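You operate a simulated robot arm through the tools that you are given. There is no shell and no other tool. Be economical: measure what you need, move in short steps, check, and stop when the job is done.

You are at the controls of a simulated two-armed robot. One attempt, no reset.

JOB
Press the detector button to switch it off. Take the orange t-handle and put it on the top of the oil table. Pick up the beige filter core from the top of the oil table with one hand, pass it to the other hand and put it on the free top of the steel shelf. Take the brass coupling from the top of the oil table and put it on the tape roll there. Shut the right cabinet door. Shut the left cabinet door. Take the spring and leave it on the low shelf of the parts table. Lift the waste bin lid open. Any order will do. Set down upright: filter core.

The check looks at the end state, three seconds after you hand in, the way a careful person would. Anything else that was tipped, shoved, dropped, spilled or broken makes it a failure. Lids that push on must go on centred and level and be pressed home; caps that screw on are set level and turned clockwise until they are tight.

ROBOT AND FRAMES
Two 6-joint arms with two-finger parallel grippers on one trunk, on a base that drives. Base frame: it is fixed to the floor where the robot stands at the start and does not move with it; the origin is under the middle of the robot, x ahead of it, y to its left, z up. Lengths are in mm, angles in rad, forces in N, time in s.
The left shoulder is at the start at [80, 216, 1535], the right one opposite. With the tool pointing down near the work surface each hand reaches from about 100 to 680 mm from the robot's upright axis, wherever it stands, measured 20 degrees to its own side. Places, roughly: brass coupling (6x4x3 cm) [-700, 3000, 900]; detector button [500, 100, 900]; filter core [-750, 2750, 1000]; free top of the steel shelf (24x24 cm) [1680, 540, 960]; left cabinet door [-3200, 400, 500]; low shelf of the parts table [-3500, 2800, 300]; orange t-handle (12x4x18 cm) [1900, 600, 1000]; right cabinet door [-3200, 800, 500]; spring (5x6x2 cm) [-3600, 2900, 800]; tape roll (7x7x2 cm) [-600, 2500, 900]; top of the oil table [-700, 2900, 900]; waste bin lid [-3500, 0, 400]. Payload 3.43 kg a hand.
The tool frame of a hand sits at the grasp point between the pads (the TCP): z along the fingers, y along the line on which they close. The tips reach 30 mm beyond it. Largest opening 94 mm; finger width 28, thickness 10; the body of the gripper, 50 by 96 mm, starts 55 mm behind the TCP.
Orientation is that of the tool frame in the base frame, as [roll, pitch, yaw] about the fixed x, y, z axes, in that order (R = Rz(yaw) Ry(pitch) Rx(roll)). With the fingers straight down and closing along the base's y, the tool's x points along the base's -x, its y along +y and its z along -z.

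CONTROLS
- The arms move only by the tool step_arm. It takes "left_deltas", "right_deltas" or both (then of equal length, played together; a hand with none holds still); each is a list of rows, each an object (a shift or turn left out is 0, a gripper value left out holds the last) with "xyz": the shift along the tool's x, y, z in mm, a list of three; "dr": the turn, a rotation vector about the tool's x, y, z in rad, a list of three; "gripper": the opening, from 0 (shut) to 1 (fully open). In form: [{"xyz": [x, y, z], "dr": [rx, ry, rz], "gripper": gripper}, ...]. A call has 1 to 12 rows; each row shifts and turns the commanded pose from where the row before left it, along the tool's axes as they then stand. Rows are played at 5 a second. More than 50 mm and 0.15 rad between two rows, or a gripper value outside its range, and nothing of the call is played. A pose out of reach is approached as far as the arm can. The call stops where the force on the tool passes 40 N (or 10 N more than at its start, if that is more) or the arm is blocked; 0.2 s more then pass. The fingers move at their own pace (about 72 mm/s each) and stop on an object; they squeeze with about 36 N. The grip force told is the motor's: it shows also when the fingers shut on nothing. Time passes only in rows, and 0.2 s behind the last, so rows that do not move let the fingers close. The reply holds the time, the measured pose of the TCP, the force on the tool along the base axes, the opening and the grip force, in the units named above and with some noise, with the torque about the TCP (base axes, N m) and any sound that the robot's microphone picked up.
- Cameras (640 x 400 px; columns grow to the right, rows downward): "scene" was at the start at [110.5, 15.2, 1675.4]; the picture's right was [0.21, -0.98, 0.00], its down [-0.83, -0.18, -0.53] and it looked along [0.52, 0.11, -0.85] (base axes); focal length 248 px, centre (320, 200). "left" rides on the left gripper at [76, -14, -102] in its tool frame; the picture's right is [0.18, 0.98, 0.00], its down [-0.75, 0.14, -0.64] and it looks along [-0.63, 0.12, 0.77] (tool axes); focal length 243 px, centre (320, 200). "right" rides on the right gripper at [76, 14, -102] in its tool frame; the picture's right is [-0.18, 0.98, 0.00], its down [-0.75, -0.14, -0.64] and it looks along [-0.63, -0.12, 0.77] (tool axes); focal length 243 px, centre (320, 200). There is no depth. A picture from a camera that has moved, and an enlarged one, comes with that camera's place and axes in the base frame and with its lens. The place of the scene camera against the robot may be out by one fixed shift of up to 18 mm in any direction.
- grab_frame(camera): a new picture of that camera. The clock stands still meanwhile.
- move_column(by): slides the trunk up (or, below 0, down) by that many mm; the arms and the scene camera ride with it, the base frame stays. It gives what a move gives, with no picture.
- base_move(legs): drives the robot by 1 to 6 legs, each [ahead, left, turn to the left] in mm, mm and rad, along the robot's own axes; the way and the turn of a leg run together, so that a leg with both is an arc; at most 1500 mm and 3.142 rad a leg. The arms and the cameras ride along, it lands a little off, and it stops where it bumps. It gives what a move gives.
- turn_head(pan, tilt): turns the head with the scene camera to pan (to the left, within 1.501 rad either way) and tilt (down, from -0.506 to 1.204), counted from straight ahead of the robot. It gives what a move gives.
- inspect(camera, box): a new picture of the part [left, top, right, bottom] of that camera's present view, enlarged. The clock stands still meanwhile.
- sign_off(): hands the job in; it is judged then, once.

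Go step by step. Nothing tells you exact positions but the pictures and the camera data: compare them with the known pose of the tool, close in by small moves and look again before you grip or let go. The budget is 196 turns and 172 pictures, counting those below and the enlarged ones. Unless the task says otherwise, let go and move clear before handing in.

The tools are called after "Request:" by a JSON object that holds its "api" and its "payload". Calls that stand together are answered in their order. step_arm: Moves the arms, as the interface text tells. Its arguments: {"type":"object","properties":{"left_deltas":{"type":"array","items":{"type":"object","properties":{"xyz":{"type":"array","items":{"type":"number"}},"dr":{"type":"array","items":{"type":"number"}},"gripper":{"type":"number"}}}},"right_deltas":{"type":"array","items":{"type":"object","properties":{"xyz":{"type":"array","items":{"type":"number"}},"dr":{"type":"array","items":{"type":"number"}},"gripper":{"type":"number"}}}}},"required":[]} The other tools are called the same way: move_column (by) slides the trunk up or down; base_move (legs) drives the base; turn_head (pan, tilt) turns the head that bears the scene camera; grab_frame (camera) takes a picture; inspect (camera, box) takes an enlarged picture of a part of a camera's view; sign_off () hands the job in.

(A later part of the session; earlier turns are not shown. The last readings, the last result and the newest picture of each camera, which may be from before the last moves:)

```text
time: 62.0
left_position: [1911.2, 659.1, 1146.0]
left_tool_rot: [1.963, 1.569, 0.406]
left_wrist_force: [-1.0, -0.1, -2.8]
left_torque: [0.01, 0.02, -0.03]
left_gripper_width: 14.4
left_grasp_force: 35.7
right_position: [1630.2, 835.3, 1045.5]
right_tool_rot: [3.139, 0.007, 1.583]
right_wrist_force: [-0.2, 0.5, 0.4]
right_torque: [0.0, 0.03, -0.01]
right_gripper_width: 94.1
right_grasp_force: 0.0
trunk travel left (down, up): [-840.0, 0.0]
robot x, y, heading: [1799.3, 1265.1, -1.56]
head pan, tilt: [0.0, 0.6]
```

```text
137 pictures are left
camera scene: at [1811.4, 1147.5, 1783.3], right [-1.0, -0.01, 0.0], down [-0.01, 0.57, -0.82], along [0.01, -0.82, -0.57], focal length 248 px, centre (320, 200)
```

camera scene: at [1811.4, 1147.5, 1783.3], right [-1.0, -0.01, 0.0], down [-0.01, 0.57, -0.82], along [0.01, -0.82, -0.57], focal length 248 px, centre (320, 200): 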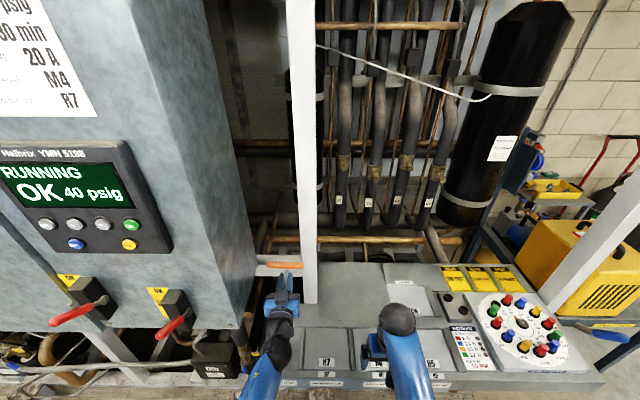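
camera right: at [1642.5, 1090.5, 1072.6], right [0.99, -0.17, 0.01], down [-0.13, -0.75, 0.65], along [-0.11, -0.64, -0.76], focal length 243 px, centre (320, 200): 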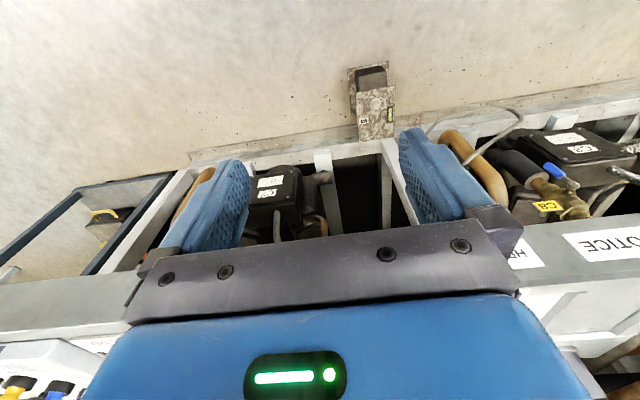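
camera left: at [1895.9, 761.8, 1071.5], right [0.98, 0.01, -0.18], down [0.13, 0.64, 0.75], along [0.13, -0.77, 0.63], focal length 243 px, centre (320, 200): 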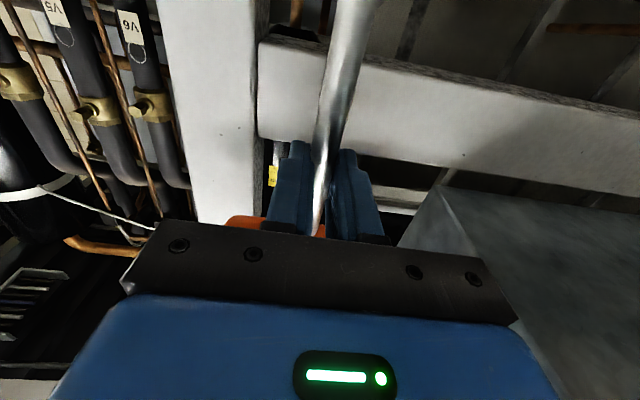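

Rod bottom is now above the cup top. Lift a little more, then retreat back.

Request:
{"api": "step_arm", "payload": {"left_deltas": [{"xyz": [-20, 0, 0]}, {"xyz": [0, 0, -30]}, {"xyz": [0, 0, -40]}, {"xyz": [0, 0, -40]}, {"xyz": [0, 0, -40]}, {}]}}

Request:
{"api": "grab_frame", "payload": {"camera": "scene"}}

Request:
{"api": "grab_frame", "payload": {"camera": "left"}}

```text
time: 63.4
left_position: [1908.6, 810.5, 1166.8]
left_tool_rot: [1.575, 1.57, 0.019]
left_wrist_force: [0.0, -0.2, -3.3]
left_torque: [0.04, 0.0, -0.01]
left_gripper_width: 14.1
left_grasp_force: 36.0
right_position: [1629.9, 837.0, 1046.1]
right_tool_rot: [3.137, 0.007, 1.584]
right_wrist_force: [0.0, -0.8, 0.4]
right_torque: [-0.03, -0.04, -0.03]
right_gripper_width: 94.2
right_grasp_force: 0.0
trunk travel left (down, up): [-840.0, 0.0]
robot x, y, heading: [1796.7, 1266.4, -1.56]
head pan, tilt: [0.0, 0.6]
```

```text
136 pictures are left
camera scene: at [1811.5, 1147.6, 1783.4], right [-1.0, -0.01, 0.0], down [-0.01, 0.57, -0.82], along [0.01, -0.82, -0.57], focal length 248 px, centre (320, 200)
```

scene: 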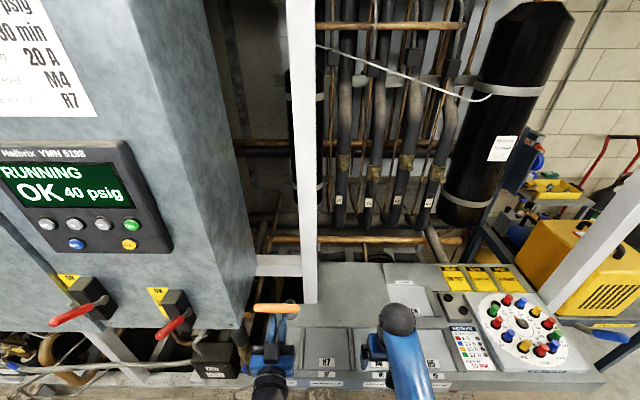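

```text
135 pictures are left
camera left: at [1894.4, 913.5, 1091.2], right [0.98, 0.01, -0.18], down [0.13, 0.64, 0.75], along [0.13, -0.77, 0.63], focal length 243 px, centre (320, 200)
```

left: 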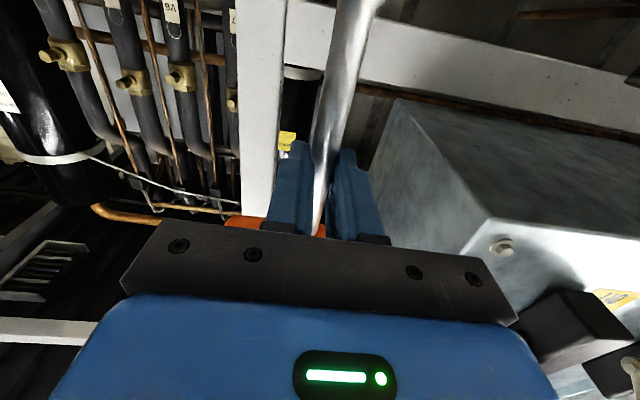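

T-handle is free and held. Now I'll back out and drive along the aisle toward the oil table's open (-x) side.

Request:
{"api": "base_move", "payload": {"legs": [[-350, 0, 0], [0, 0, -1.575], [1500, 0, 0], [1500, 0, 0], [350, 0, 0]]}}

Request:
{"api": "turn_head", "payload": {"pan": -1.3, "tilt": 0.5}}

Request:
{"api": "grab_frame", "payload": {"camera": "scene"}}

```text
time: 85.5
left_position: [-2038.3, 1638.5, 1166.8]
left_tool_rot: [0.796, 1.565, -2.406]
left_wrist_force: [0.7, 0.2, -2.8]
left_torque: [0.02, -0.08, -0.01]
left_gripper_width: 14.3
left_grasp_force: 36.1
right_position: [-1992.1, 1913.4, 1046.9]
right_tool_rot: [3.138, 0.011, -0.059]
right_wrist_force: [0.5, 0.3, 0.7]
right_torque: [0.03, 0.0, 0.01]
right_gripper_width: 94.3
right_grasp_force: 0.1
trunk travel left (down, up): [-840.0, 0.0]
robot x, y, heading: [-1577.5, 1718.6, 3.083]
head pan, tilt: [0.0, 0.6]
```

```text
time: 87.0
left_position: [-2041.4, 1638.3, 1166.7]
left_tool_rot: [1.763, 1.569, -1.438]
left_wrist_force: [0.8, -0.3, -4.0]
left_torque: [-0.01, -0.05, 0.0]
left_gripper_width: 14.4
left_grasp_force: 36.0
right_position: [-1995.2, 1913.8, 1044.9]
right_tool_rot: [3.139, 0.008, -0.061]
right_wrist_force: [-0.4, -0.8, 0.0]
right_torque: [0.0, 0.0, 0.0]
right_gripper_width: 94.0
right_grasp_force: 0.1
trunk travel left (down, up): [-840.0, 0.0]
robot x, y, heading: [-1578.9, 1718.9, 3.084]
head pan, tilt: [-1.3, 0.499]
```

```text
134 pictures are left
camera scene: at [-1614.7, 1808.7, 1792.5], right [0.98, 0.21, 0.0], down [0.1, -0.47, -0.88], along [-0.18, 0.86, -0.48], focal length 248 px, centre (320, 200)
```

scene: 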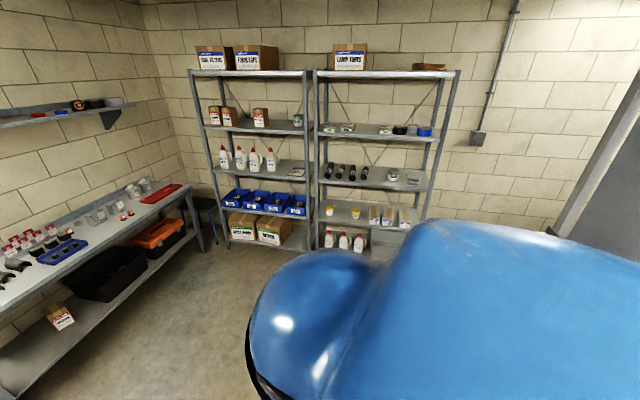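

Request:
{"api": "base_move", "payload": {"legs": [[0, 0, -1.513], [1150, 0, 0], [0, 0, -1.571]]}}

Request:
{"api": "turn_head", "payload": {"pan": 0, "tilt": 0.65}}

Request:
{"api": "grab_frame", "payload": {"camera": "scene"}}

```text
time: 100.5
left_position: [-1093.2, 2962.1, 1165.8]
left_tool_rot: [1.855, 1.567, 1.812]
left_wrist_force: [-0.1, -0.1, -3.6]
left_torque: [-0.02, 0.02, 0.01]
left_gripper_width: 14.5
left_grasp_force: 36.2
right_position: [-1135.2, 2685.7, 1046.2]
right_tool_rot: [3.137, 0.008, 3.1]
right_wrist_force: [0.5, 0.7, -0.1]
right_torque: [-0.01, 0.04, -0.01]
right_gripper_width: 94.1
right_grasp_force: 0.0
trunk travel left (down, up): [-840.0, 0.0]
robot x, y, heading: [-1557.9, 2874.3, -0.041]
head pan, tilt: [-1.3, 0.499]
```

```text
time: 101.9
left_position: [-1094.8, 2962.1, 1167.0]
left_tool_rot: [1.836, 1.57, 1.796]
left_wrist_force: [0.1, -0.7, -3.2]
left_torque: [0.01, 0.09, 0.04]
left_gripper_width: 14.2
left_grasp_force: 36.0
right_position: [-1134.5, 2684.6, 1045.4]
right_tool_rot: [3.139, 0.007, 3.1]
right_wrist_force: [0.2, -0.4, 0.6]
right_torque: [0.0, 0.0, 0.03]
right_gripper_width: 94.1
right_grasp_force: 0.1
trunk travel left (down, up): [-840.0, 0.0]
robot x, y, heading: [-1557.2, 2873.4, -0.035]
head pan, tilt: [0.0, 0.649]
```

```text
133 pictures are left
camera scene: at [-1425.4, 2869.8, 1779.1], right [-0.04, -1.0, 0.0], down [-0.6, 0.03, -0.8], along [0.8, -0.03, -0.6], focal length 248 px, centre (320, 200)
```

scene: 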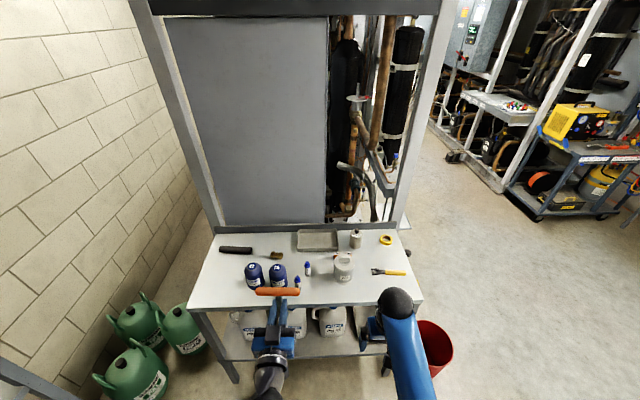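

Request:
{"api": "inspect", "payload": {"camera": "scene", "box": [180, 210, 436, 370]}}

```text
2.50 times, centred on (308, 290) of scene
camera zoom: at [-1425.4, 2869.8, 1779.1], right [-0.04, -1.0, 0.0], down [-0.6, 0.03, -0.8], along [0.8, -0.03, -0.6], focal length 620 px, centre (350, -25)
```

zoom: 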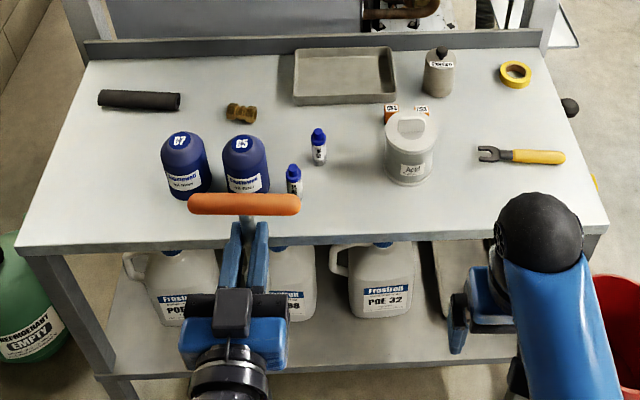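

Request:
{"api": "inspect", "payload": {"camera": "scene", "box": [290, 220, 420, 301]}}

Request:
{"api": "inspect", "payload": {"camera": "scene", "box": [210, 220, 340, 301]}}

Request:
{"api": "grab_frame", "payload": {"camera": "right"}}

```text
4.92 times, centred on (355, 260) of scene
camera zoom: at [-1425.4, 2869.8, 1779.1], right [-0.04, -1.0, 0.0], down [-0.6, 0.03, -0.8], along [0.8, -0.03, -0.6], focal length 1221 px, centre (148, -98)
```

zoom: 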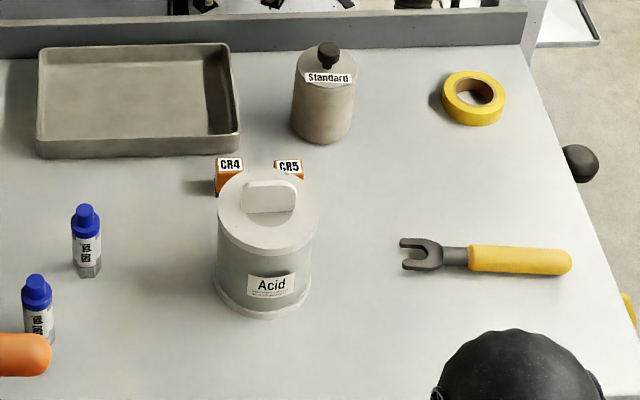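

```text
4.92 times, centred on (275, 260) of scene
camera zoom: at [-1425.4, 2869.8, 1779.1], right [-0.04, -1.0, 0.0], down [-0.6, 0.03, -0.8], along [0.8, -0.03, -0.6], focal length 1221 px, centre (542, -98)
```

zoom: 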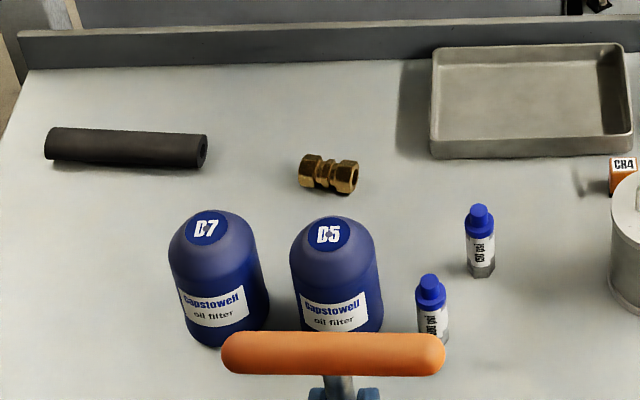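

```text
129 pictures are left
camera right: at [-1210.6, 2701.4, 1147.4], right [0.22, 0.97, 0.01], down [0.74, -0.17, 0.65], along [0.63, -0.14, -0.76], focal length 243 px, centre (320, 200)
```

right: 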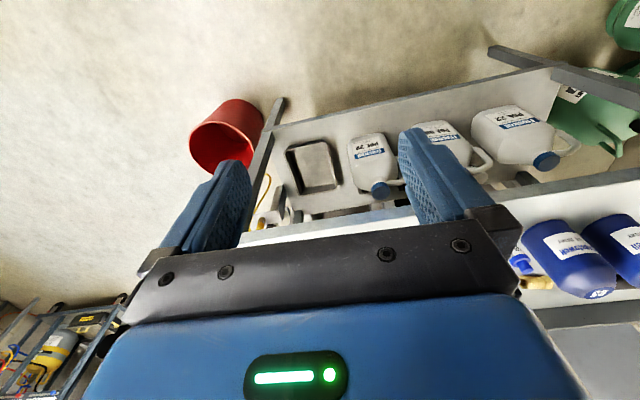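

Request:
{"api": "inspect", "payload": {"camera": "scene", "box": [326, 226, 374, 256]}}

Request:
{"api": "inspect", "payload": {"camera": "scene", "box": [320, 250, 368, 290]}}

```text
13.33 times, centred on (350, 241) of scene
camera zoom: at [-1425.4, 2869.8, 1779.1], right [-0.04, -1.0, 0.0], down [-0.6, 0.03, -0.8], along [0.8, -0.03, -0.6], focal length 3306 px, centre (-80, -347)
```

zoom: 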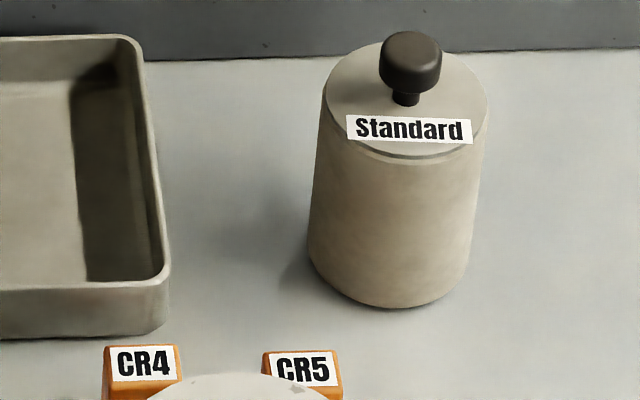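

```text
10.00 times, centred on (344, 270) of scene
camera zoom: at [-1425.4, 2869.8, 1779.1], right [-0.04, -1.0, 0.0], down [-0.6, 0.03, -0.8], along [0.8, -0.03, -0.6], focal length 2480 px, centre (80, -500)
```

zoom: 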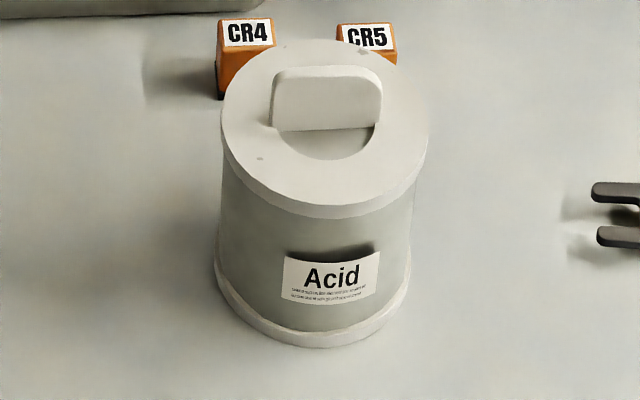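

The nearest match to the stated place [-750,2750,1000] is the pale can with a handle labelled "Acid" (~80 mm diameter, centre ≈[-764,2745]); coupling ≈[-645,3048], tape ≈[-580,2513]. I'll lay the T-handle at the free left area near [-745,3260]; first drive nearer.

Request:
{"api": "base_move", "payload": {"legs": [[0, 0, 0.038], [200, 190, 0]]}}

Request:
{"api": "grab_frame", "payload": {"camera": "scene"}}

Request:
{"api": "grab_frame", "payload": {"camera": "right"}}

```text
time: 104.3
left_position: [-900.1, 3166.9, 1167.1]
left_tool_rot: [1.229, 1.566, 1.225]
left_wrist_force: [-0.3, 0.2, -1.9]
left_torque: [-0.01, 0.05, 0.02]
left_gripper_width: 14.0
left_grasp_force: 36.0
right_position: [-928.3, 2888.0, 1045.3]
right_tool_rot: [3.136, 0.01, 3.138]
right_wrist_force: [0.2, 0.7, -0.1]
right_torque: [0.03, -0.06, 0.0]
right_gripper_width: 93.9
right_grasp_force: 0.0
trunk travel left (down, up): [-840.0, 0.0]
robot x, y, heading: [-1355.0, 3065.4, -0.005]
head pan, tilt: [0.0, 0.649]
```

```text
126 pictures are left
camera scene: at [-1228.2, 3060.1, 1779.4], right [0.0, -1.0, 0.0], down [-0.6, 0.0, -0.8], along [0.8, 0.0, -0.6], focal length 248 px, centre (320, 200)
```

scene: 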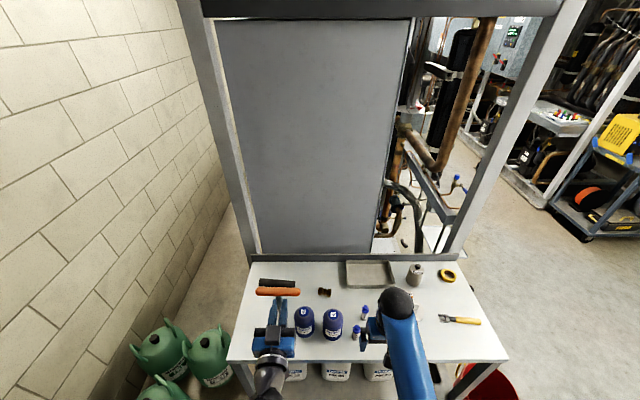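

```text
125 pictures are left
camera right: at [-1005.9, 2901.7, 1147.8], right [0.19, 0.98, 0.01], down [0.75, -0.15, 0.65], along [0.64, -0.12, -0.76], focal length 243 px, centre (320, 200)
```

right: 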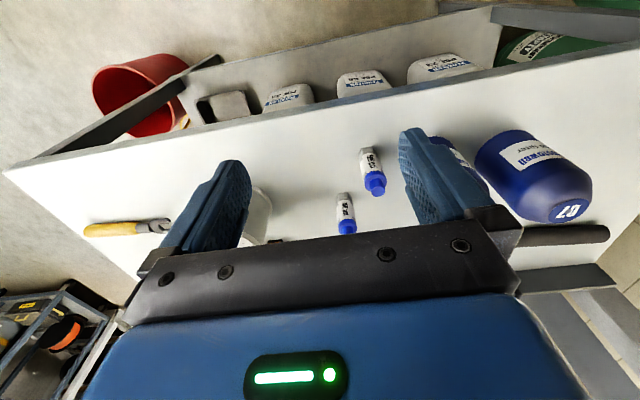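

I'll move the left hand to y≈3260, lower to z≈1030, then rotate it to tool-down so the T-handle lies flat.

Request:
{"api": "step_arm", "payload": {"left_deltas": [{"xyz": [0, 45, 0]}, {"xyz": [0, 47, 0]}, {"xyz": [45, 0, 0]}, {"xyz": [45, 0, 0]}, {"xyz": [40, 0, 0]}, {}]}}

Request:
{"api": "step_arm", "payload": {"left_deltas": [{"dr": [0, 0.15, 0]}, {"dr": [0, 0.15, 0]}, {"dr": [0, 0.15, 0]}, {"dr": [0, 0.15, 0]}, {"dr": [0, 0.15, 0]}, {"dr": [0, 0.15, 0]}, {"dr": [0, 0.15, 0]}, {"dr": [0, 0.15, 0]}, {"dr": [0, 0.15, 0]}, {"dr": [0, 0.15, 0]}, {"dr": [0, 0.07, 0]}, {}]}}

Request:
{"api": "grab_frame", "payload": {"camera": "left"}}

Request:
{"api": "grab_frame", "payload": {"camera": "scene"}}

```text
time: 105.7
left_position: [-897.4, 3260.7, 1037.3]
left_tool_rot: [1.726, 1.57, 1.724]
left_wrist_force: [0.7, -0.3, -2.8]
left_torque: [0.0, 0.02, 0.01]
left_gripper_width: 14.3
left_grasp_force: 36.0
right_position: [-929.3, 2889.4, 1046.0]
right_tool_rot: [3.135, 0.006, 3.137]
right_wrist_force: [0.2, 0.3, -0.3]
right_torque: [0.0, 0.02, -0.01]
right_gripper_width: 94.0
right_grasp_force: 0.2
trunk travel left (down, up): [-840.0, 0.0]
robot x, y, heading: [-1355.7, 3061.5, 0.001]
head pan, tilt: [0.0, 0.649]
```

```text
time: 108.3
left_position: [-896.4, 3274.4, 1039.8]
left_tool_rot: [3.128, 0.166, -3.079]
left_wrist_force: [0.4, -0.3, -3.3]
left_torque: [0.0, -0.02, -0.01]
left_gripper_width: 14.1
left_grasp_force: 36.0
left hand out of reach, approached as far as the arm can: row 2, 3
right_position: [-928.7, 2890.4, 1047.1]
right_tool_rot: [3.136, 0.007, 3.138]
right_wrist_force: [-0.2, 0.0, 0.2]
right_torque: [0.0, -0.01, -0.02]
right_gripper_width: 93.9
right_grasp_force: 0.0
trunk travel left (down, up): [-840.0, 0.0]
robot x, y, heading: [-1354.8, 3066.0, -0.005]
head pan, tilt: [0.0, 0.649]
```

```text
124 pictures are left
camera left: at [-986.8, 3253.8, 1128.6], right [-0.25, 0.97, -0.02], down [0.63, 0.17, 0.76], along [0.74, 0.18, -0.65], focal length 243 px, centre (320, 200)
```

left: 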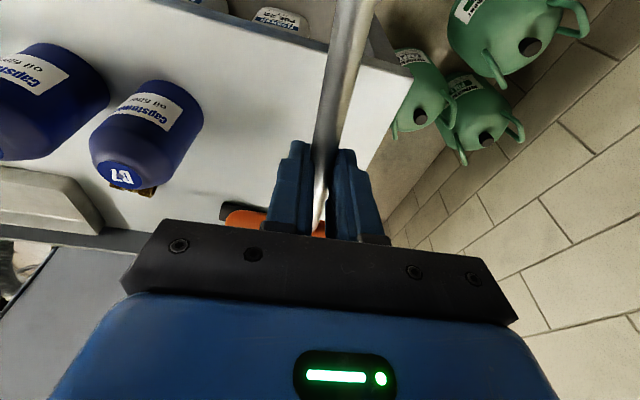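

```text
123 pictures are left
camera scene: at [-1225.0, 3063.8, 1779.1], right [0.0, -1.0, 0.0], down [-0.6, 0.0, -0.8], along [0.8, 0.0, -0.6], focal length 248 px, centre (320, 200)
```

scene: 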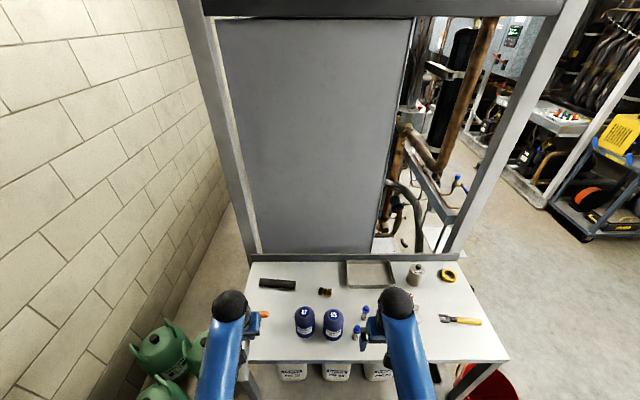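

Request:
{"api": "step_arm", "payload": {"left_deltas": [{"xyz": [-45, 0, 20]}, {"xyz": [-45, -5, 20]}, {"xyz": [-45, -5, 10]}, {"xyz": [-15, 0, 10]}, {}]}}

Request:
{"api": "grab_frame", "payload": {"camera": "left"}}

Request:
{"api": "grab_frame", "payload": {"camera": "scene"}}

```text
time: 109.5
left_position: [-737.9, 3275.9, 1005.9]
left_tool_rot: [3.128, 0.166, -3.079]
left_wrist_force: [-0.9, -0.4, -3.0]
left_torque: [0.05, 0.0, 0.0]
left_gripper_width: 14.2
left_grasp_force: 35.9
right_position: [-928.2, 2890.8, 1044.0]
right_tool_rot: [3.138, 0.008, 3.138]
right_wrist_force: [0.9, -1.0, -0.3]
right_torque: [0.02, -0.02, 0.0]
right_gripper_width: 94.0
right_grasp_force: 0.0
trunk travel left (down, up): [-840.0, 0.0]
robot x, y, heading: [-1356.1, 3065.2, -0.003]
head pan, tilt: [0.0, 0.649]
```

```text
122 pictures are left
camera left: at [-828.3, 3254.8, 1095.3], right [-0.25, 0.97, -0.02], down [0.63, 0.17, 0.76], along [0.74, 0.18, -0.65], focal length 243 px, centre (320, 200)
```

left: 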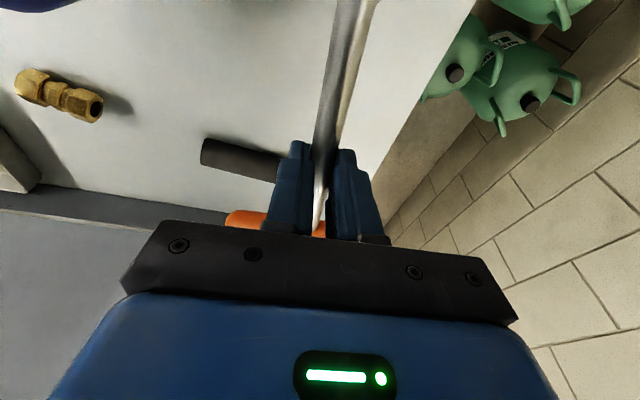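

```text
121 pictures are left
camera scene: at [-1224.6, 3064.2, 1779.1], right [0.0, -1.0, 0.0], down [-0.6, 0.0, -0.8], along [0.8, 0.0, -0.6], focal length 248 px, centre (320, 200)
```

scene: 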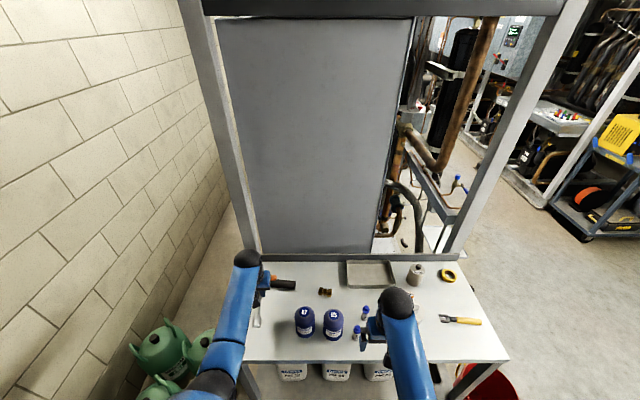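

Pull back 18 mm to clear the black tube, level a bit, and descend toward the table.

Request:
{"api": "step_arm", "payload": {"left_deltas": [{"xyz": [25, -6, 0], "dr": [0, 0.1, 0]}, {"xyz": [0, 0, 30]}, {"xyz": [0, 0, 30]}, {"xyz": [0, 0, 20]}, {}]}}

Request:
{"api": "grab_frame", "payload": {"camera": "left"}}

Request:
{"api": "inspect", "payload": {"camera": "scene", "box": [220, 230, 380, 370]}}

```text
time: 110.7
left_position: [-755.8, 3269.9, 920.8]
left_tool_rot: [3.128, 0.066, -3.078]
left_wrist_force: [0.6, 0.0, -2.5]
left_torque: [0.02, -0.02, 0.02]
left_gripper_width: 14.4
left_grasp_force: 36.0
right_position: [-927.8, 2890.1, 1046.8]
right_tool_rot: [3.139, 0.006, 3.138]
right_wrist_force: [-0.2, -0.1, -0.3]
right_torque: [-0.03, 0.0, -0.01]
right_gripper_width: 94.1
right_grasp_force: 0.1
trunk travel left (down, up): [-840.0, 0.0]
robot x, y, heading: [-1354.6, 3062.9, -0.003]
head pan, tilt: [0.0, 0.649]
```

```text
120 pictures are left
camera left: at [-836.5, 3248.9, 1018.2], right [-0.25, 0.97, 0.0], down [0.7, 0.18, 0.69], along [0.67, 0.17, -0.72], focal length 243 px, centre (320, 200)
```

left: 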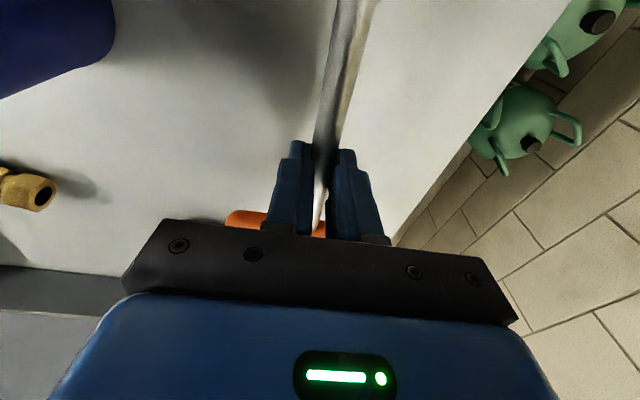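

```text
2.86 times, centred on (300, 300) of scene
camera zoom: at [-1224.7, 3063.7, 1779.1], right [0.0, -1.0, 0.0], down [-0.6, 0.0, -0.8], along [0.8, 0.0, -0.6], focal length 708 px, centre (377, -86)
```

zoom: 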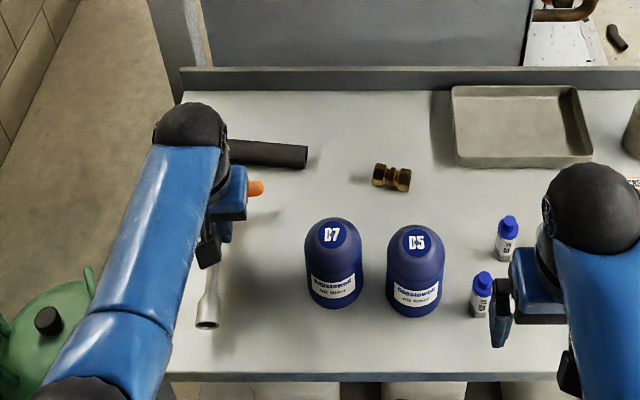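

Position is clear. Descend in fine steps until contact.

Request:
{"api": "step_arm", "payload": {"left_deltas": [{"xyz": [0, 0, 10]}, {"xyz": [0, 0, 5]}, {"xyz": [0, 0, 5]}, {"xyz": [0, 0, 5]}, {"xyz": [0, 0, 4]}, {"xyz": [0, 0, 4]}, {"xyz": [0, 0, 4]}, {"xyz": [0, 0, 4]}]}}

```text
time: 112.3
left_position: [-753.8, 3269.6, 891.6]
left_tool_rot: [3.127, 0.074, -3.077]
left_wrist_force: [-15.8, -0.4, 26.1]
left_torque: [-0.44, 0.74, -0.24]
left_gripper_width: 14.0
left_grasp_force: 36.4
right_position: [-931.6, 2889.9, 1046.8]
right_tool_rot: [3.136, 0.013, 3.139]
right_wrist_force: [0.4, -0.2, -0.6]
right_torque: [-0.01, 0.01, 0.03]
right_gripper_width: 94.0
right_grasp_force: 0.1
trunk travel left (down, up): [-840.0, 0.0]
robot x, y, heading: [-1357.8, 3066.6, -0.004]
head pan, tilt: [0.0, 0.649]
stopped in row 8 (left hand): the force on the tool passed its limit at 46 N (the readings are from after the stop); the commanded pose is now the measured one
```

Contact; table top ≈ 861. Back off 1 mm, open gently, rise.

Request:
{"api": "step_arm", "payload": {"left_deltas": [{"xyz": [0, 0, -2]}, {"gripper": 0.25}, {"gripper": 0.5}, {}, {"xyz": [0, 0, -20]}, {"xyz": [0, 0, -40]}, {"xyz": [0, 0, -45]}]}}

Request:
{"api": "grab_frame", "payload": {"camera": "left"}}

Request:
{"api": "inspect", "payload": {"camera": "scene", "box": [220, 230, 380, 370]}}

```text
time: 113.9
left_position: [-759.4, 3269.9, 995.0]
left_tool_rot: [3.127, 0.074, -3.076]
left_wrist_force: [0.4, -1.3, -0.6]
left_torque: [-0.02, 0.02, 0.02]
left_gripper_width: 47.0
left_grasp_force: 0.1
right_position: [-929.3, 2890.4, 1046.9]
right_tool_rot: [3.138, 0.009, 3.138]
right_wrist_force: [-0.4, 0.3, -0.4]
right_torque: [-0.04, 0.0, -0.01]
right_gripper_width: 93.9
right_grasp_force: 0.1
trunk travel left (down, up): [-840.0, 0.0]
robot x, y, heading: [-1353.7, 3063.6, -0.003]
head pan, tilt: [0.0, 0.649]
```

```text
118 pictures are left
camera left: at [-841.7, 3250.3, 1092.3], right [-0.25, 0.97, 0.0], down [0.69, 0.18, 0.7], along [0.68, 0.17, -0.72], focal length 243 px, centre (320, 200)
```

left: 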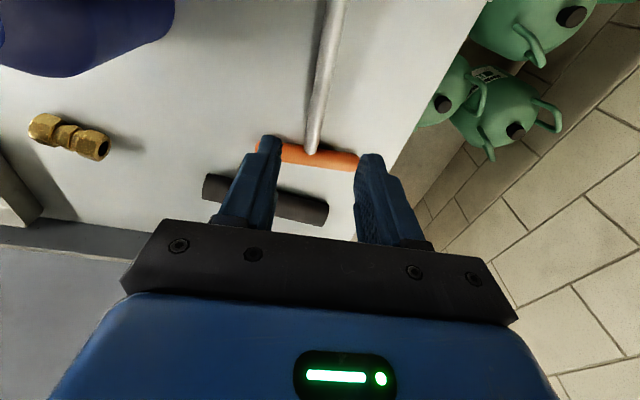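

```text
2.86 times, centred on (300, 300) of scene
camera zoom: at [-1227.7, 3065.1, 1779.3], right [0.0, -1.0, 0.0], down [-0.6, 0.0, -0.8], along [0.8, 0.0, -0.6], focal length 708 px, centre (377, -86)
```

zoom: 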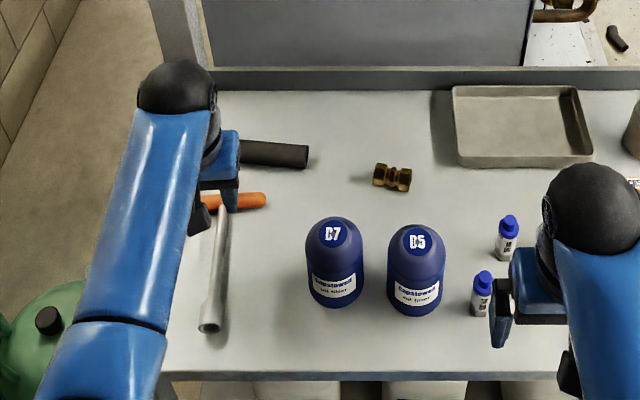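

T-handle rests flat on the table. Next the coupling at about [-653,3042,875]; I'll raise the left hand, retract the right, and shift the base right/forward.

Request:
{"api": "step_arm", "payload": {"left_deltas": [{"xyz": [0, 0, -25]}, {"xyz": [0, 0, -25], "gripper": 1}, {}], "right_deltas": [{"xyz": [45, 0, 0]}, {"xyz": [45, 0, 0]}, {}]}}

Request:
{"api": "base_move", "payload": {"legs": [[0, -234, 0], [95, 0, 0]]}}

Request:
{"api": "grab_frame", "payload": {"camera": "left"}}

Request:
{"api": "grab_frame", "payload": {"camera": "scene"}}

```text
time: 114.7
left_position: [-760.7, 3268.6, 1044.0]
left_tool_rot: [3.128, 0.074, -3.077]
left_wrist_force: [1.3, 0.2, -0.3]
left_torque: [0.01, 0.01, -0.01]
left_gripper_width: 93.9
left_grasp_force: 0.1
right_position: [-1019.0, 2893.5, 1045.0]
right_tool_rot: [3.138, 0.009, 3.139]
right_wrist_force: [-0.3, 0.4, -0.1]
right_torque: [0.0, -0.04, 0.0]
right_gripper_width: 94.0
right_grasp_force: 0.1
trunk travel left (down, up): [-840.0, 0.0]
robot x, y, heading: [-1356.1, 3063.8, 0.001]
head pan, tilt: [0.0, 0.649]
```

```text
time: 117.2
left_position: [-678.3, 3039.5, 1050.2]
left_tool_rot: [3.13, 0.081, -3.075]
left_wrist_force: [-0.7, 0.2, -0.9]
left_torque: [-0.01, -0.06, -0.02]
left_gripper_width: 93.8
left_grasp_force: 0.0
right_position: [-936.0, 2663.7, 1049.5]
right_tool_rot: [3.141, 0.017, 3.14]
right_wrist_force: [-0.6, -1.1, -0.2]
right_torque: [-0.03, -0.07, 0.01]
right_gripper_width: 94.1
right_grasp_force: 0.2
trunk travel left (down, up): [-840.0, 0.0]
robot x, y, heading: [-1266.5, 2836.1, -0.001]
head pan, tilt: [0.0, 0.649]
```

```text
116 pictures are left
camera left: at [-761.2, 3020.2, 1146.3], right [-0.25, 0.97, 0.0], down [0.69, 0.18, 0.7], along [0.68, 0.17, -0.71], focal length 243 px, centre (320, 200)
```

left: 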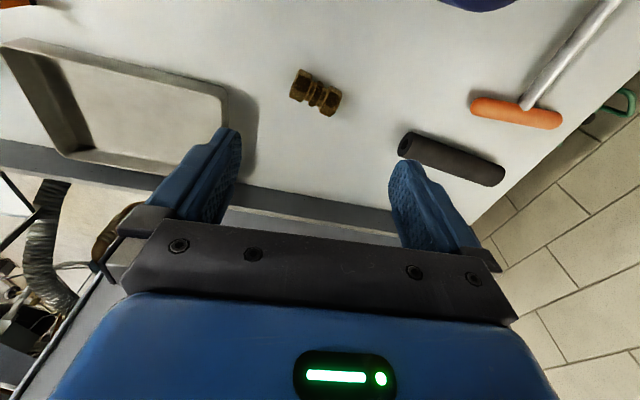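

```text
115 pictures are left
camera scene: at [-1148.3, 2835.8, 1780.3], right [0.0, -1.0, 0.0], down [-0.6, 0.0, -0.8], along [0.8, 0.0, -0.6], focal length 248 px, centre (320, 200)
```

scene: 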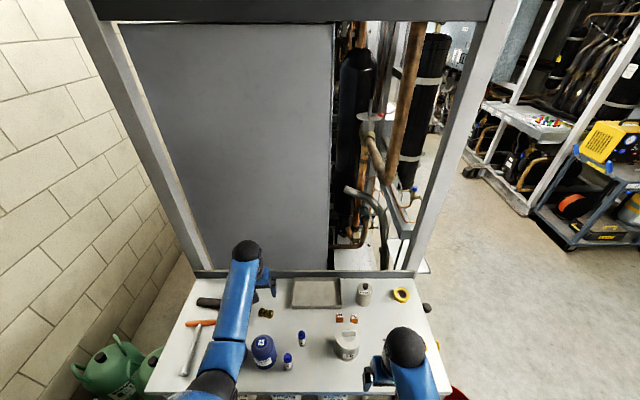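

Coupling centre ≈[-661,3041], axis ~15° off y. I'll yaw the tool to align, level it, and lower part way.

Request:
{"api": "step_arm", "payload": {"left_deltas": [{"dr": [0, 0.07, 0]}, {"dr": [0, 0, 0.15]}, {"dr": [0, 0, 0.15]}, {"xyz": [-14, 0, 30]}, {"xyz": [0, 0, 35]}, {"xyz": [0, 0, 25]}, {}]}}

Request:
{"api": "grab_frame", "payload": {"camera": "left"}}

```text
time: 118.8
left_position: [-654.9, 3036.7, 953.3]
left_tool_rot: [3.126, -0.001, 2.91]
left_wrist_force: [0.4, 0.5, -0.2]
left_torque: [0.02, 0.0, 0.01]
left_gripper_width: 93.9
left_grasp_force: 0.0
right_position: [-927.2, 2663.2, 1045.6]
right_tool_rot: [3.138, 0.008, 3.141]
right_wrist_force: [-0.2, 0.1, -0.6]
right_torque: [-0.04, -0.02, 0.0]
right_gripper_width: 93.9
right_grasp_force: 0.0
trunk travel left (down, up): [-840.0, 0.0]
robot x, y, heading: [-1266.0, 2835.3, -0.002]
head pan, tilt: [0.0, 0.649]
```

```text
114 pictures are left
camera left: at [-732.6, 3040.4, 1056.8], right [0.05, 1.0, 0.02], down [0.76, -0.05, 0.64], along [0.64, -0.02, -0.77], focal length 243 px, centre (320, 200)
```

left: 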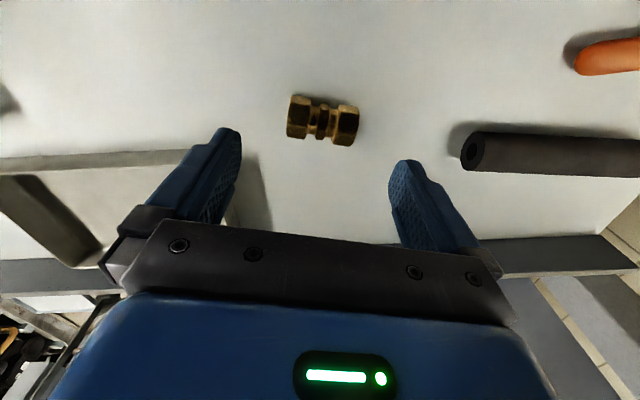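

Aligned. Fine shift and descend to z≈894, then look.

Request:
{"api": "step_arm", "payload": {"left_deltas": [{"xyz": [7, 2.5, 20]}, {"xyz": [0, 0, 20]}, {"xyz": [0, 0, 17]}, {}]}}

Request:
{"api": "grab_frame", "payload": {"camera": "left"}}

```text
time: 119.8
left_position: [-664.0, 3042.1, 897.6]
left_tool_rot: [3.126, -0.001, 2.911]
left_wrist_force: [-0.2, -0.1, 0.2]
left_torque: [0.01, -0.02, -0.02]
left_gripper_width: 93.9
left_grasp_force: 0.0
right_position: [-929.8, 2663.2, 1046.5]
right_tool_rot: [3.138, 0.008, 3.139]
right_wrist_force: [-0.8, 0.3, 1.6]
right_torque: [0.01, 0.01, -0.02]
right_gripper_width: 93.8
right_grasp_force: 0.1
trunk travel left (down, up): [-840.0, 0.0]
robot x, y, heading: [-1267.4, 2830.3, -0.002]
head pan, tilt: [0.0, 0.649]
```

```text
113 pictures are left
camera left: at [-741.4, 3044.9, 1001.3], right [0.05, 1.0, 0.02], down [0.76, -0.05, 0.64], along [0.64, -0.02, -0.77], focal length 243 px, centre (320, 200)
```

left: 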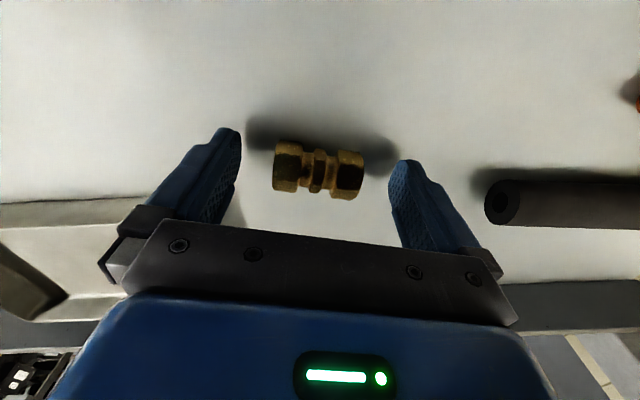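

Centred. Close and lift.

Request:
{"api": "step_arm", "payload": {"left_deltas": [{"xyz": [-3, 0, 1]}, {"gripper": 0}, {}, {}, {}, {"xyz": [0, 0, -20]}, {"xyz": [0, 0, -40]}, {"xyz": [0, 0, -40]}, {"xyz": [0, 0, -40]}, {}]}}

Request:
{"api": "grab_frame", "payload": {"camera": "left"}}

```text
time: 122.0
left_position: [-661.0, 3037.9, 1038.8]
left_tool_rot: [3.124, -0.001, 2.909]
left_wrist_force: [0.1, 0.1, -0.9]
left_torque: [-0.04, 0.03, 0.01]
left_gripper_width: 50.9
left_grasp_force: 35.8
right_position: [-927.4, 2663.9, 1046.4]
right_tool_rot: [3.14, 0.009, 3.14]
right_wrist_force: [0.0, 0.1, -0.3]
right_torque: [0.0, 0.01, 0.0]
right_gripper_width: 93.8
right_grasp_force: 0.1
trunk travel left (down, up): [-840.0, 0.0]
robot x, y, heading: [-1262.4, 2834.4, -0.002]
head pan, tilt: [0.0, 0.649]
```

```text
112 pictures are left
camera left: at [-738.2, 3041.6, 1142.1], right [0.05, 1.0, 0.01], down [0.76, -0.05, 0.64], along [0.64, -0.02, -0.77], focal length 243 px, centre (320, 200)
```

left: 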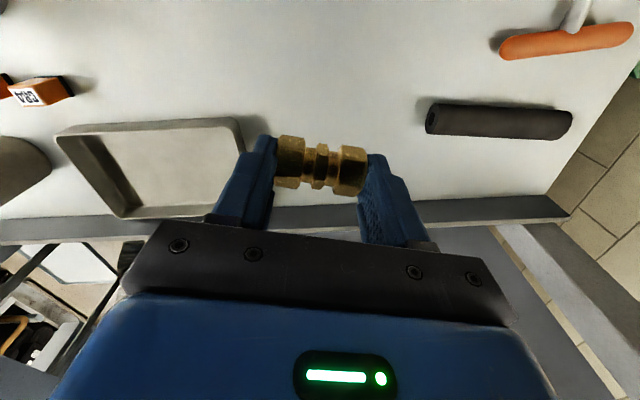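

Coupling held securely. Tape is around [-589,2507]; I'll slide the base right ~430 and slightly forward.

Request:
{"api": "base_move", "payload": {"legs": [[0, -432, 0], [35, 0, 0]]}}

Request:
{"api": "grab_frame", "payload": {"camera": "left"}}

Request:
{"api": "grab_frame", "payload": {"camera": "scene"}}

```text
time: 125.3
left_position: [-629.0, 2600.3, 1036.1]
left_tool_rot: [3.127, -0.004, 2.903]
left_wrist_force: [-0.4, -0.2, -1.6]
left_torque: [0.0, -0.01, 0.02]
left_gripper_width: 51.1
left_grasp_force: 36.6
right_position: [-899.1, 2226.0, 1044.9]
right_tool_rot: [3.139, 0.006, 3.133]
right_wrist_force: [-0.6, 0.0, -1.1]
right_torque: [-0.05, 0.01, 0.02]
right_gripper_width: 94.0
right_grasp_force: 0.0
trunk travel left (down, up): [-840.0, 0.0]
robot x, y, heading: [-1235.1, 2398.4, -0.01]
head pan, tilt: [0.0, 0.649]
stopped in leg 2: the robot was blocked; the commanded pose is now the measured one
```

```text
111 pictures are left
camera left: at [-706.6, 2603.7, 1140.9], right [0.05, 1.0, 0.01], down [0.77, -0.05, 0.64], along [0.64, -0.02, -0.77], focal length 243 px, centre (320, 200)
```

left: 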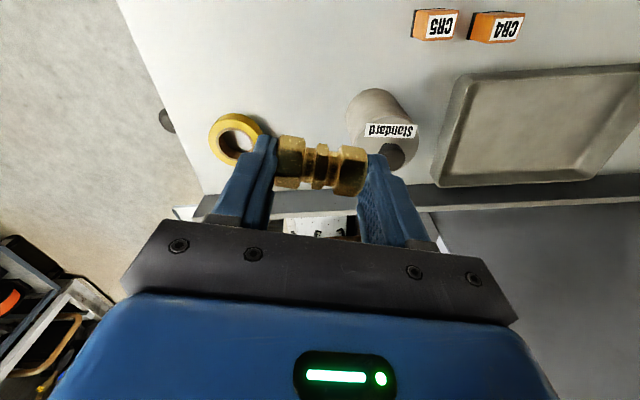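

```text
110 pictures are left
camera scene: at [-1103.1, 2399.0, 1779.0], right [-0.01, -1.0, 0.0], down [-0.61, 0.01, -0.8], along [0.8, -0.01, -0.61], focal length 248 px, centre (320, 200)
```

scene: 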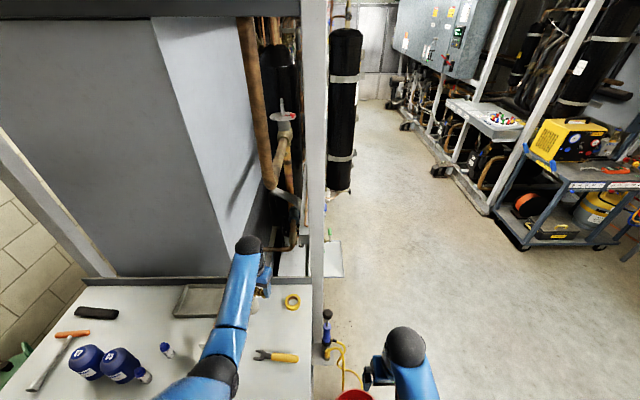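

The drive was stopped by something just in front. I'll look down to see what touched and whether anything shifted.

Request:
{"api": "turn_head", "payload": {"pan": -0.1, "tilt": 1.15}}

Request:
{"api": "grab_frame", "payload": {"camera": "scene"}}

Request:
{"api": "grab_frame", "payload": {"camera": "right"}}

```text
time: 126.2
left_position: [-628.4, 2599.1, 1037.9]
left_tool_rot: [3.127, -0.004, 2.902]
left_wrist_force: [0.3, -0.4, -1.3]
left_torque: [-0.02, 0.01, 0.0]
left_gripper_width: 51.0
left_grasp_force: 35.5
right_position: [-898.9, 2225.3, 1046.0]
right_tool_rot: [3.139, 0.008, 3.134]
right_wrist_force: [0.7, -0.5, 0.3]
right_torque: [-0.02, 0.0, -0.02]
right_gripper_width: 94.0
right_grasp_force: 0.1
trunk travel left (down, up): [-840.0, 0.0]
robot x, y, heading: [-1239.5, 2399.8, -0.01]
head pan, tilt: [-0.099, 1.15]
```

```text
109 pictures are left
camera scene: at [-1129.8, 2392.1, 1741.5], right [-0.11, -0.99, 0.0], down [-0.91, 0.1, -0.41], along [0.4, -0.04, -0.91], focal length 248 px, centre (320, 200)
```

scene: 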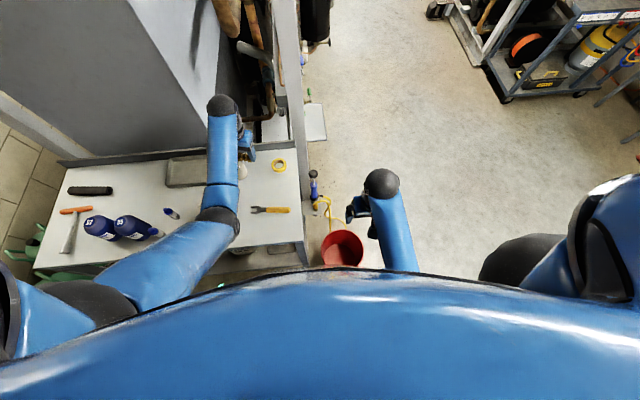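

```text
108 pictures are left
camera right: at [-974.3, 2240.6, 1146.9], right [0.19, 0.98, 0.01], down [0.75, -0.15, 0.65], along [0.63, -0.12, -0.76], focal length 243 px, centre (320, 200)
```

right: 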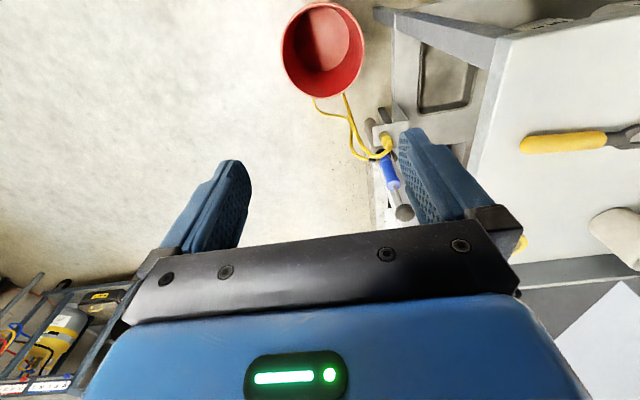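

Request:
{"api": "inspect", "payload": {"camera": "scene", "box": [30, 140, 320, 290]}}

Request:
{"api": "base_move", "payload": {"legs": [[-12, 0, 0.01]]}}

```text
2.21 times, centred on (175, 215) of scene
camera zoom: at [-1129.8, 2392.1, 1741.5], right [-0.11, -0.99, 0.0], down [-0.91, 0.1, -0.41], along [0.4, -0.04, -0.91], focal length 547 px, centre (640, 167)
```

zoom: 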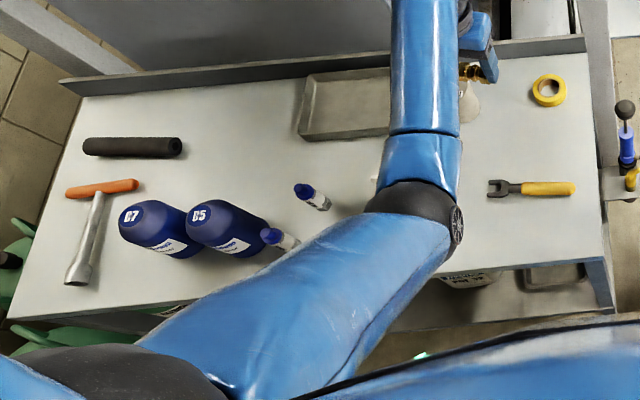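

```text
time: 127.0
left_position: [-642.1, 2604.8, 1035.7]
left_tool_rot: [3.129, -0.003, 2.91]
left_wrist_force: [0.3, -0.9, -0.7]
left_torque: [-0.02, 0.06, -0.03]
left_gripper_width: 51.0
left_grasp_force: 35.6
right_position: [-907.6, 2228.8, 1045.4]
right_tool_rot: [3.137, 0.005, -3.141]
right_wrist_force: [0.3, 0.0, -0.3]
right_torque: [-0.03, 0.03, 0.01]
right_gripper_width: 93.7
right_grasp_force: 0.1
trunk travel left (down, up): [-840.0, 0.0]
robot x, y, heading: [-1246.9, 2396.8, -0.001]
head pan, tilt: [-0.099, 1.15]
```

Nothing is disturbed. Now move the coupling above the tape (≈[-586,2505]) and look.

Request:
{"api": "step_arm", "payload": {"left_deltas": [{"xyz": [-26, -28, 0]}, {"xyz": [-26, -28, 0]}, {"xyz": [-26, -28, 0]}, {"xyz": [0, 0, 30]}, {"xyz": [0, 0, 25]}, {}]}}

Request:
{"api": "grab_frame", "payload": {"camera": "left"}}

Request:
{"api": "inspect", "payload": {"camera": "scene", "box": [150, 100, 350, 225]}}

```text
time: 128.4
left_position: [-584.0, 2503.5, 982.7]
left_tool_rot: [3.126, -0.001, 2.91]
left_wrist_force: [-0.3, 0.1, -0.3]
left_torque: [0.01, 0.05, -0.01]
left_gripper_width: 51.1
left_grasp_force: 36.3
right_position: [-908.7, 2229.2, 1045.4]
right_tool_rot: [3.139, 0.007, -3.141]
right_wrist_force: [-0.1, 0.9, 0.0]
right_torque: [0.06, 0.0, -0.04]
right_gripper_width: 94.1
right_grasp_force: 0.1
trunk travel left (down, up): [-840.0, 0.0]
robot x, y, heading: [-1247.3, 2397.7, -0.005]
head pan, tilt: [-0.099, 1.15]
```

```text
106 pictures are left
camera left: at [-662.7, 2507.8, 1085.3], right [0.04, 1.0, 0.02], down [0.76, -0.04, 0.64], along [0.64, -0.02, -0.77], focal length 243 px, centre (320, 200)
```

left: 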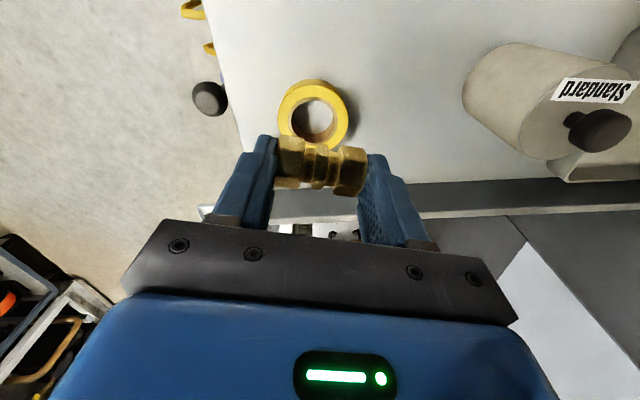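

```text
3.20 times, centred on (250, 162) of scene
camera zoom: at [-1143.2, 2392.5, 1741.6], right [-0.1, -1.0, 0.0], down [-0.91, 0.09, -0.41], along [0.41, -0.04, -0.91], focal length 794 px, centre (544, 320)
```

zoom: 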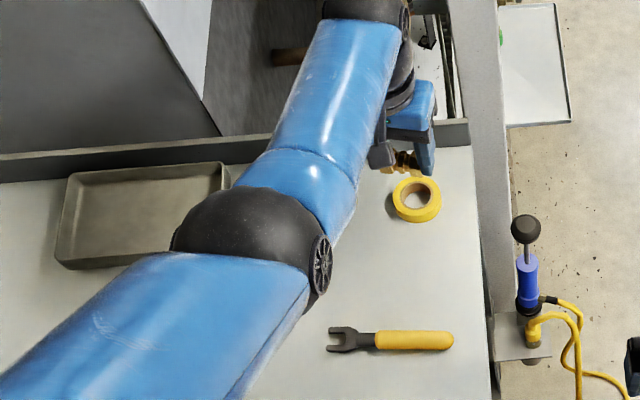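

Nearly over the tape centre ([-587,2501]). Fine shift and lower most of the way.

Request:
{"api": "step_arm", "payload": {"left_deltas": [{"xyz": [2.5, -3, 20]}, {"xyz": [0, 0, 20]}, {"xyz": [0, 0, 15]}, {}]}}

Request:
{"api": "grab_frame", "payload": {"camera": "left"}}

```text
time: 129.4
left_position: [-598.6, 2506.7, 938.9]
left_tool_rot: [3.128, -0.002, 2.91]
left_wrist_force: [-0.2, -0.9, -1.8]
left_torque: [0.03, -0.05, 0.0]
left_gripper_width: 51.1
left_grasp_force: 35.5
left hand out of reach, approached as far as the arm can: row 2, 3
right_position: [-909.9, 2229.7, 1045.5]
right_tool_rot: [3.138, 0.008, 3.141]
right_wrist_force: [0.3, 0.1, 0.3]
right_torque: [-0.04, -0.02, 0.0]
right_gripper_width: 94.0
right_grasp_force: 0.1
trunk travel left (down, up): [-840.0, 0.0]
robot x, y, heading: [-1246.6, 2399.5, 0.001]
head pan, tilt: [-0.099, 1.15]
```

```text
104 pictures are left
camera left: at [-675.0, 2508.9, 1043.2], right [0.04, 1.0, 0.01], down [0.76, -0.04, 0.64], along [0.64, -0.02, -0.77], focal length 243 px, centre (320, 200)
```

left: 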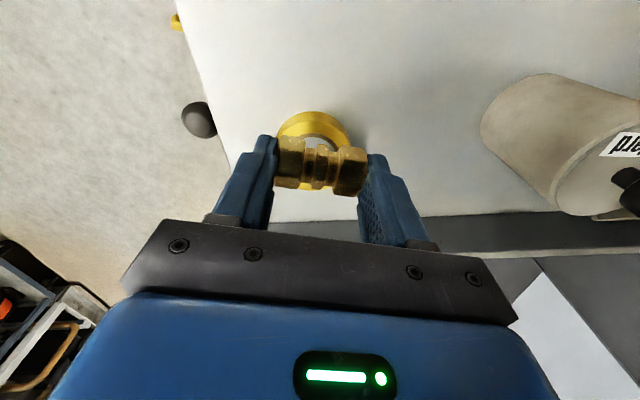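

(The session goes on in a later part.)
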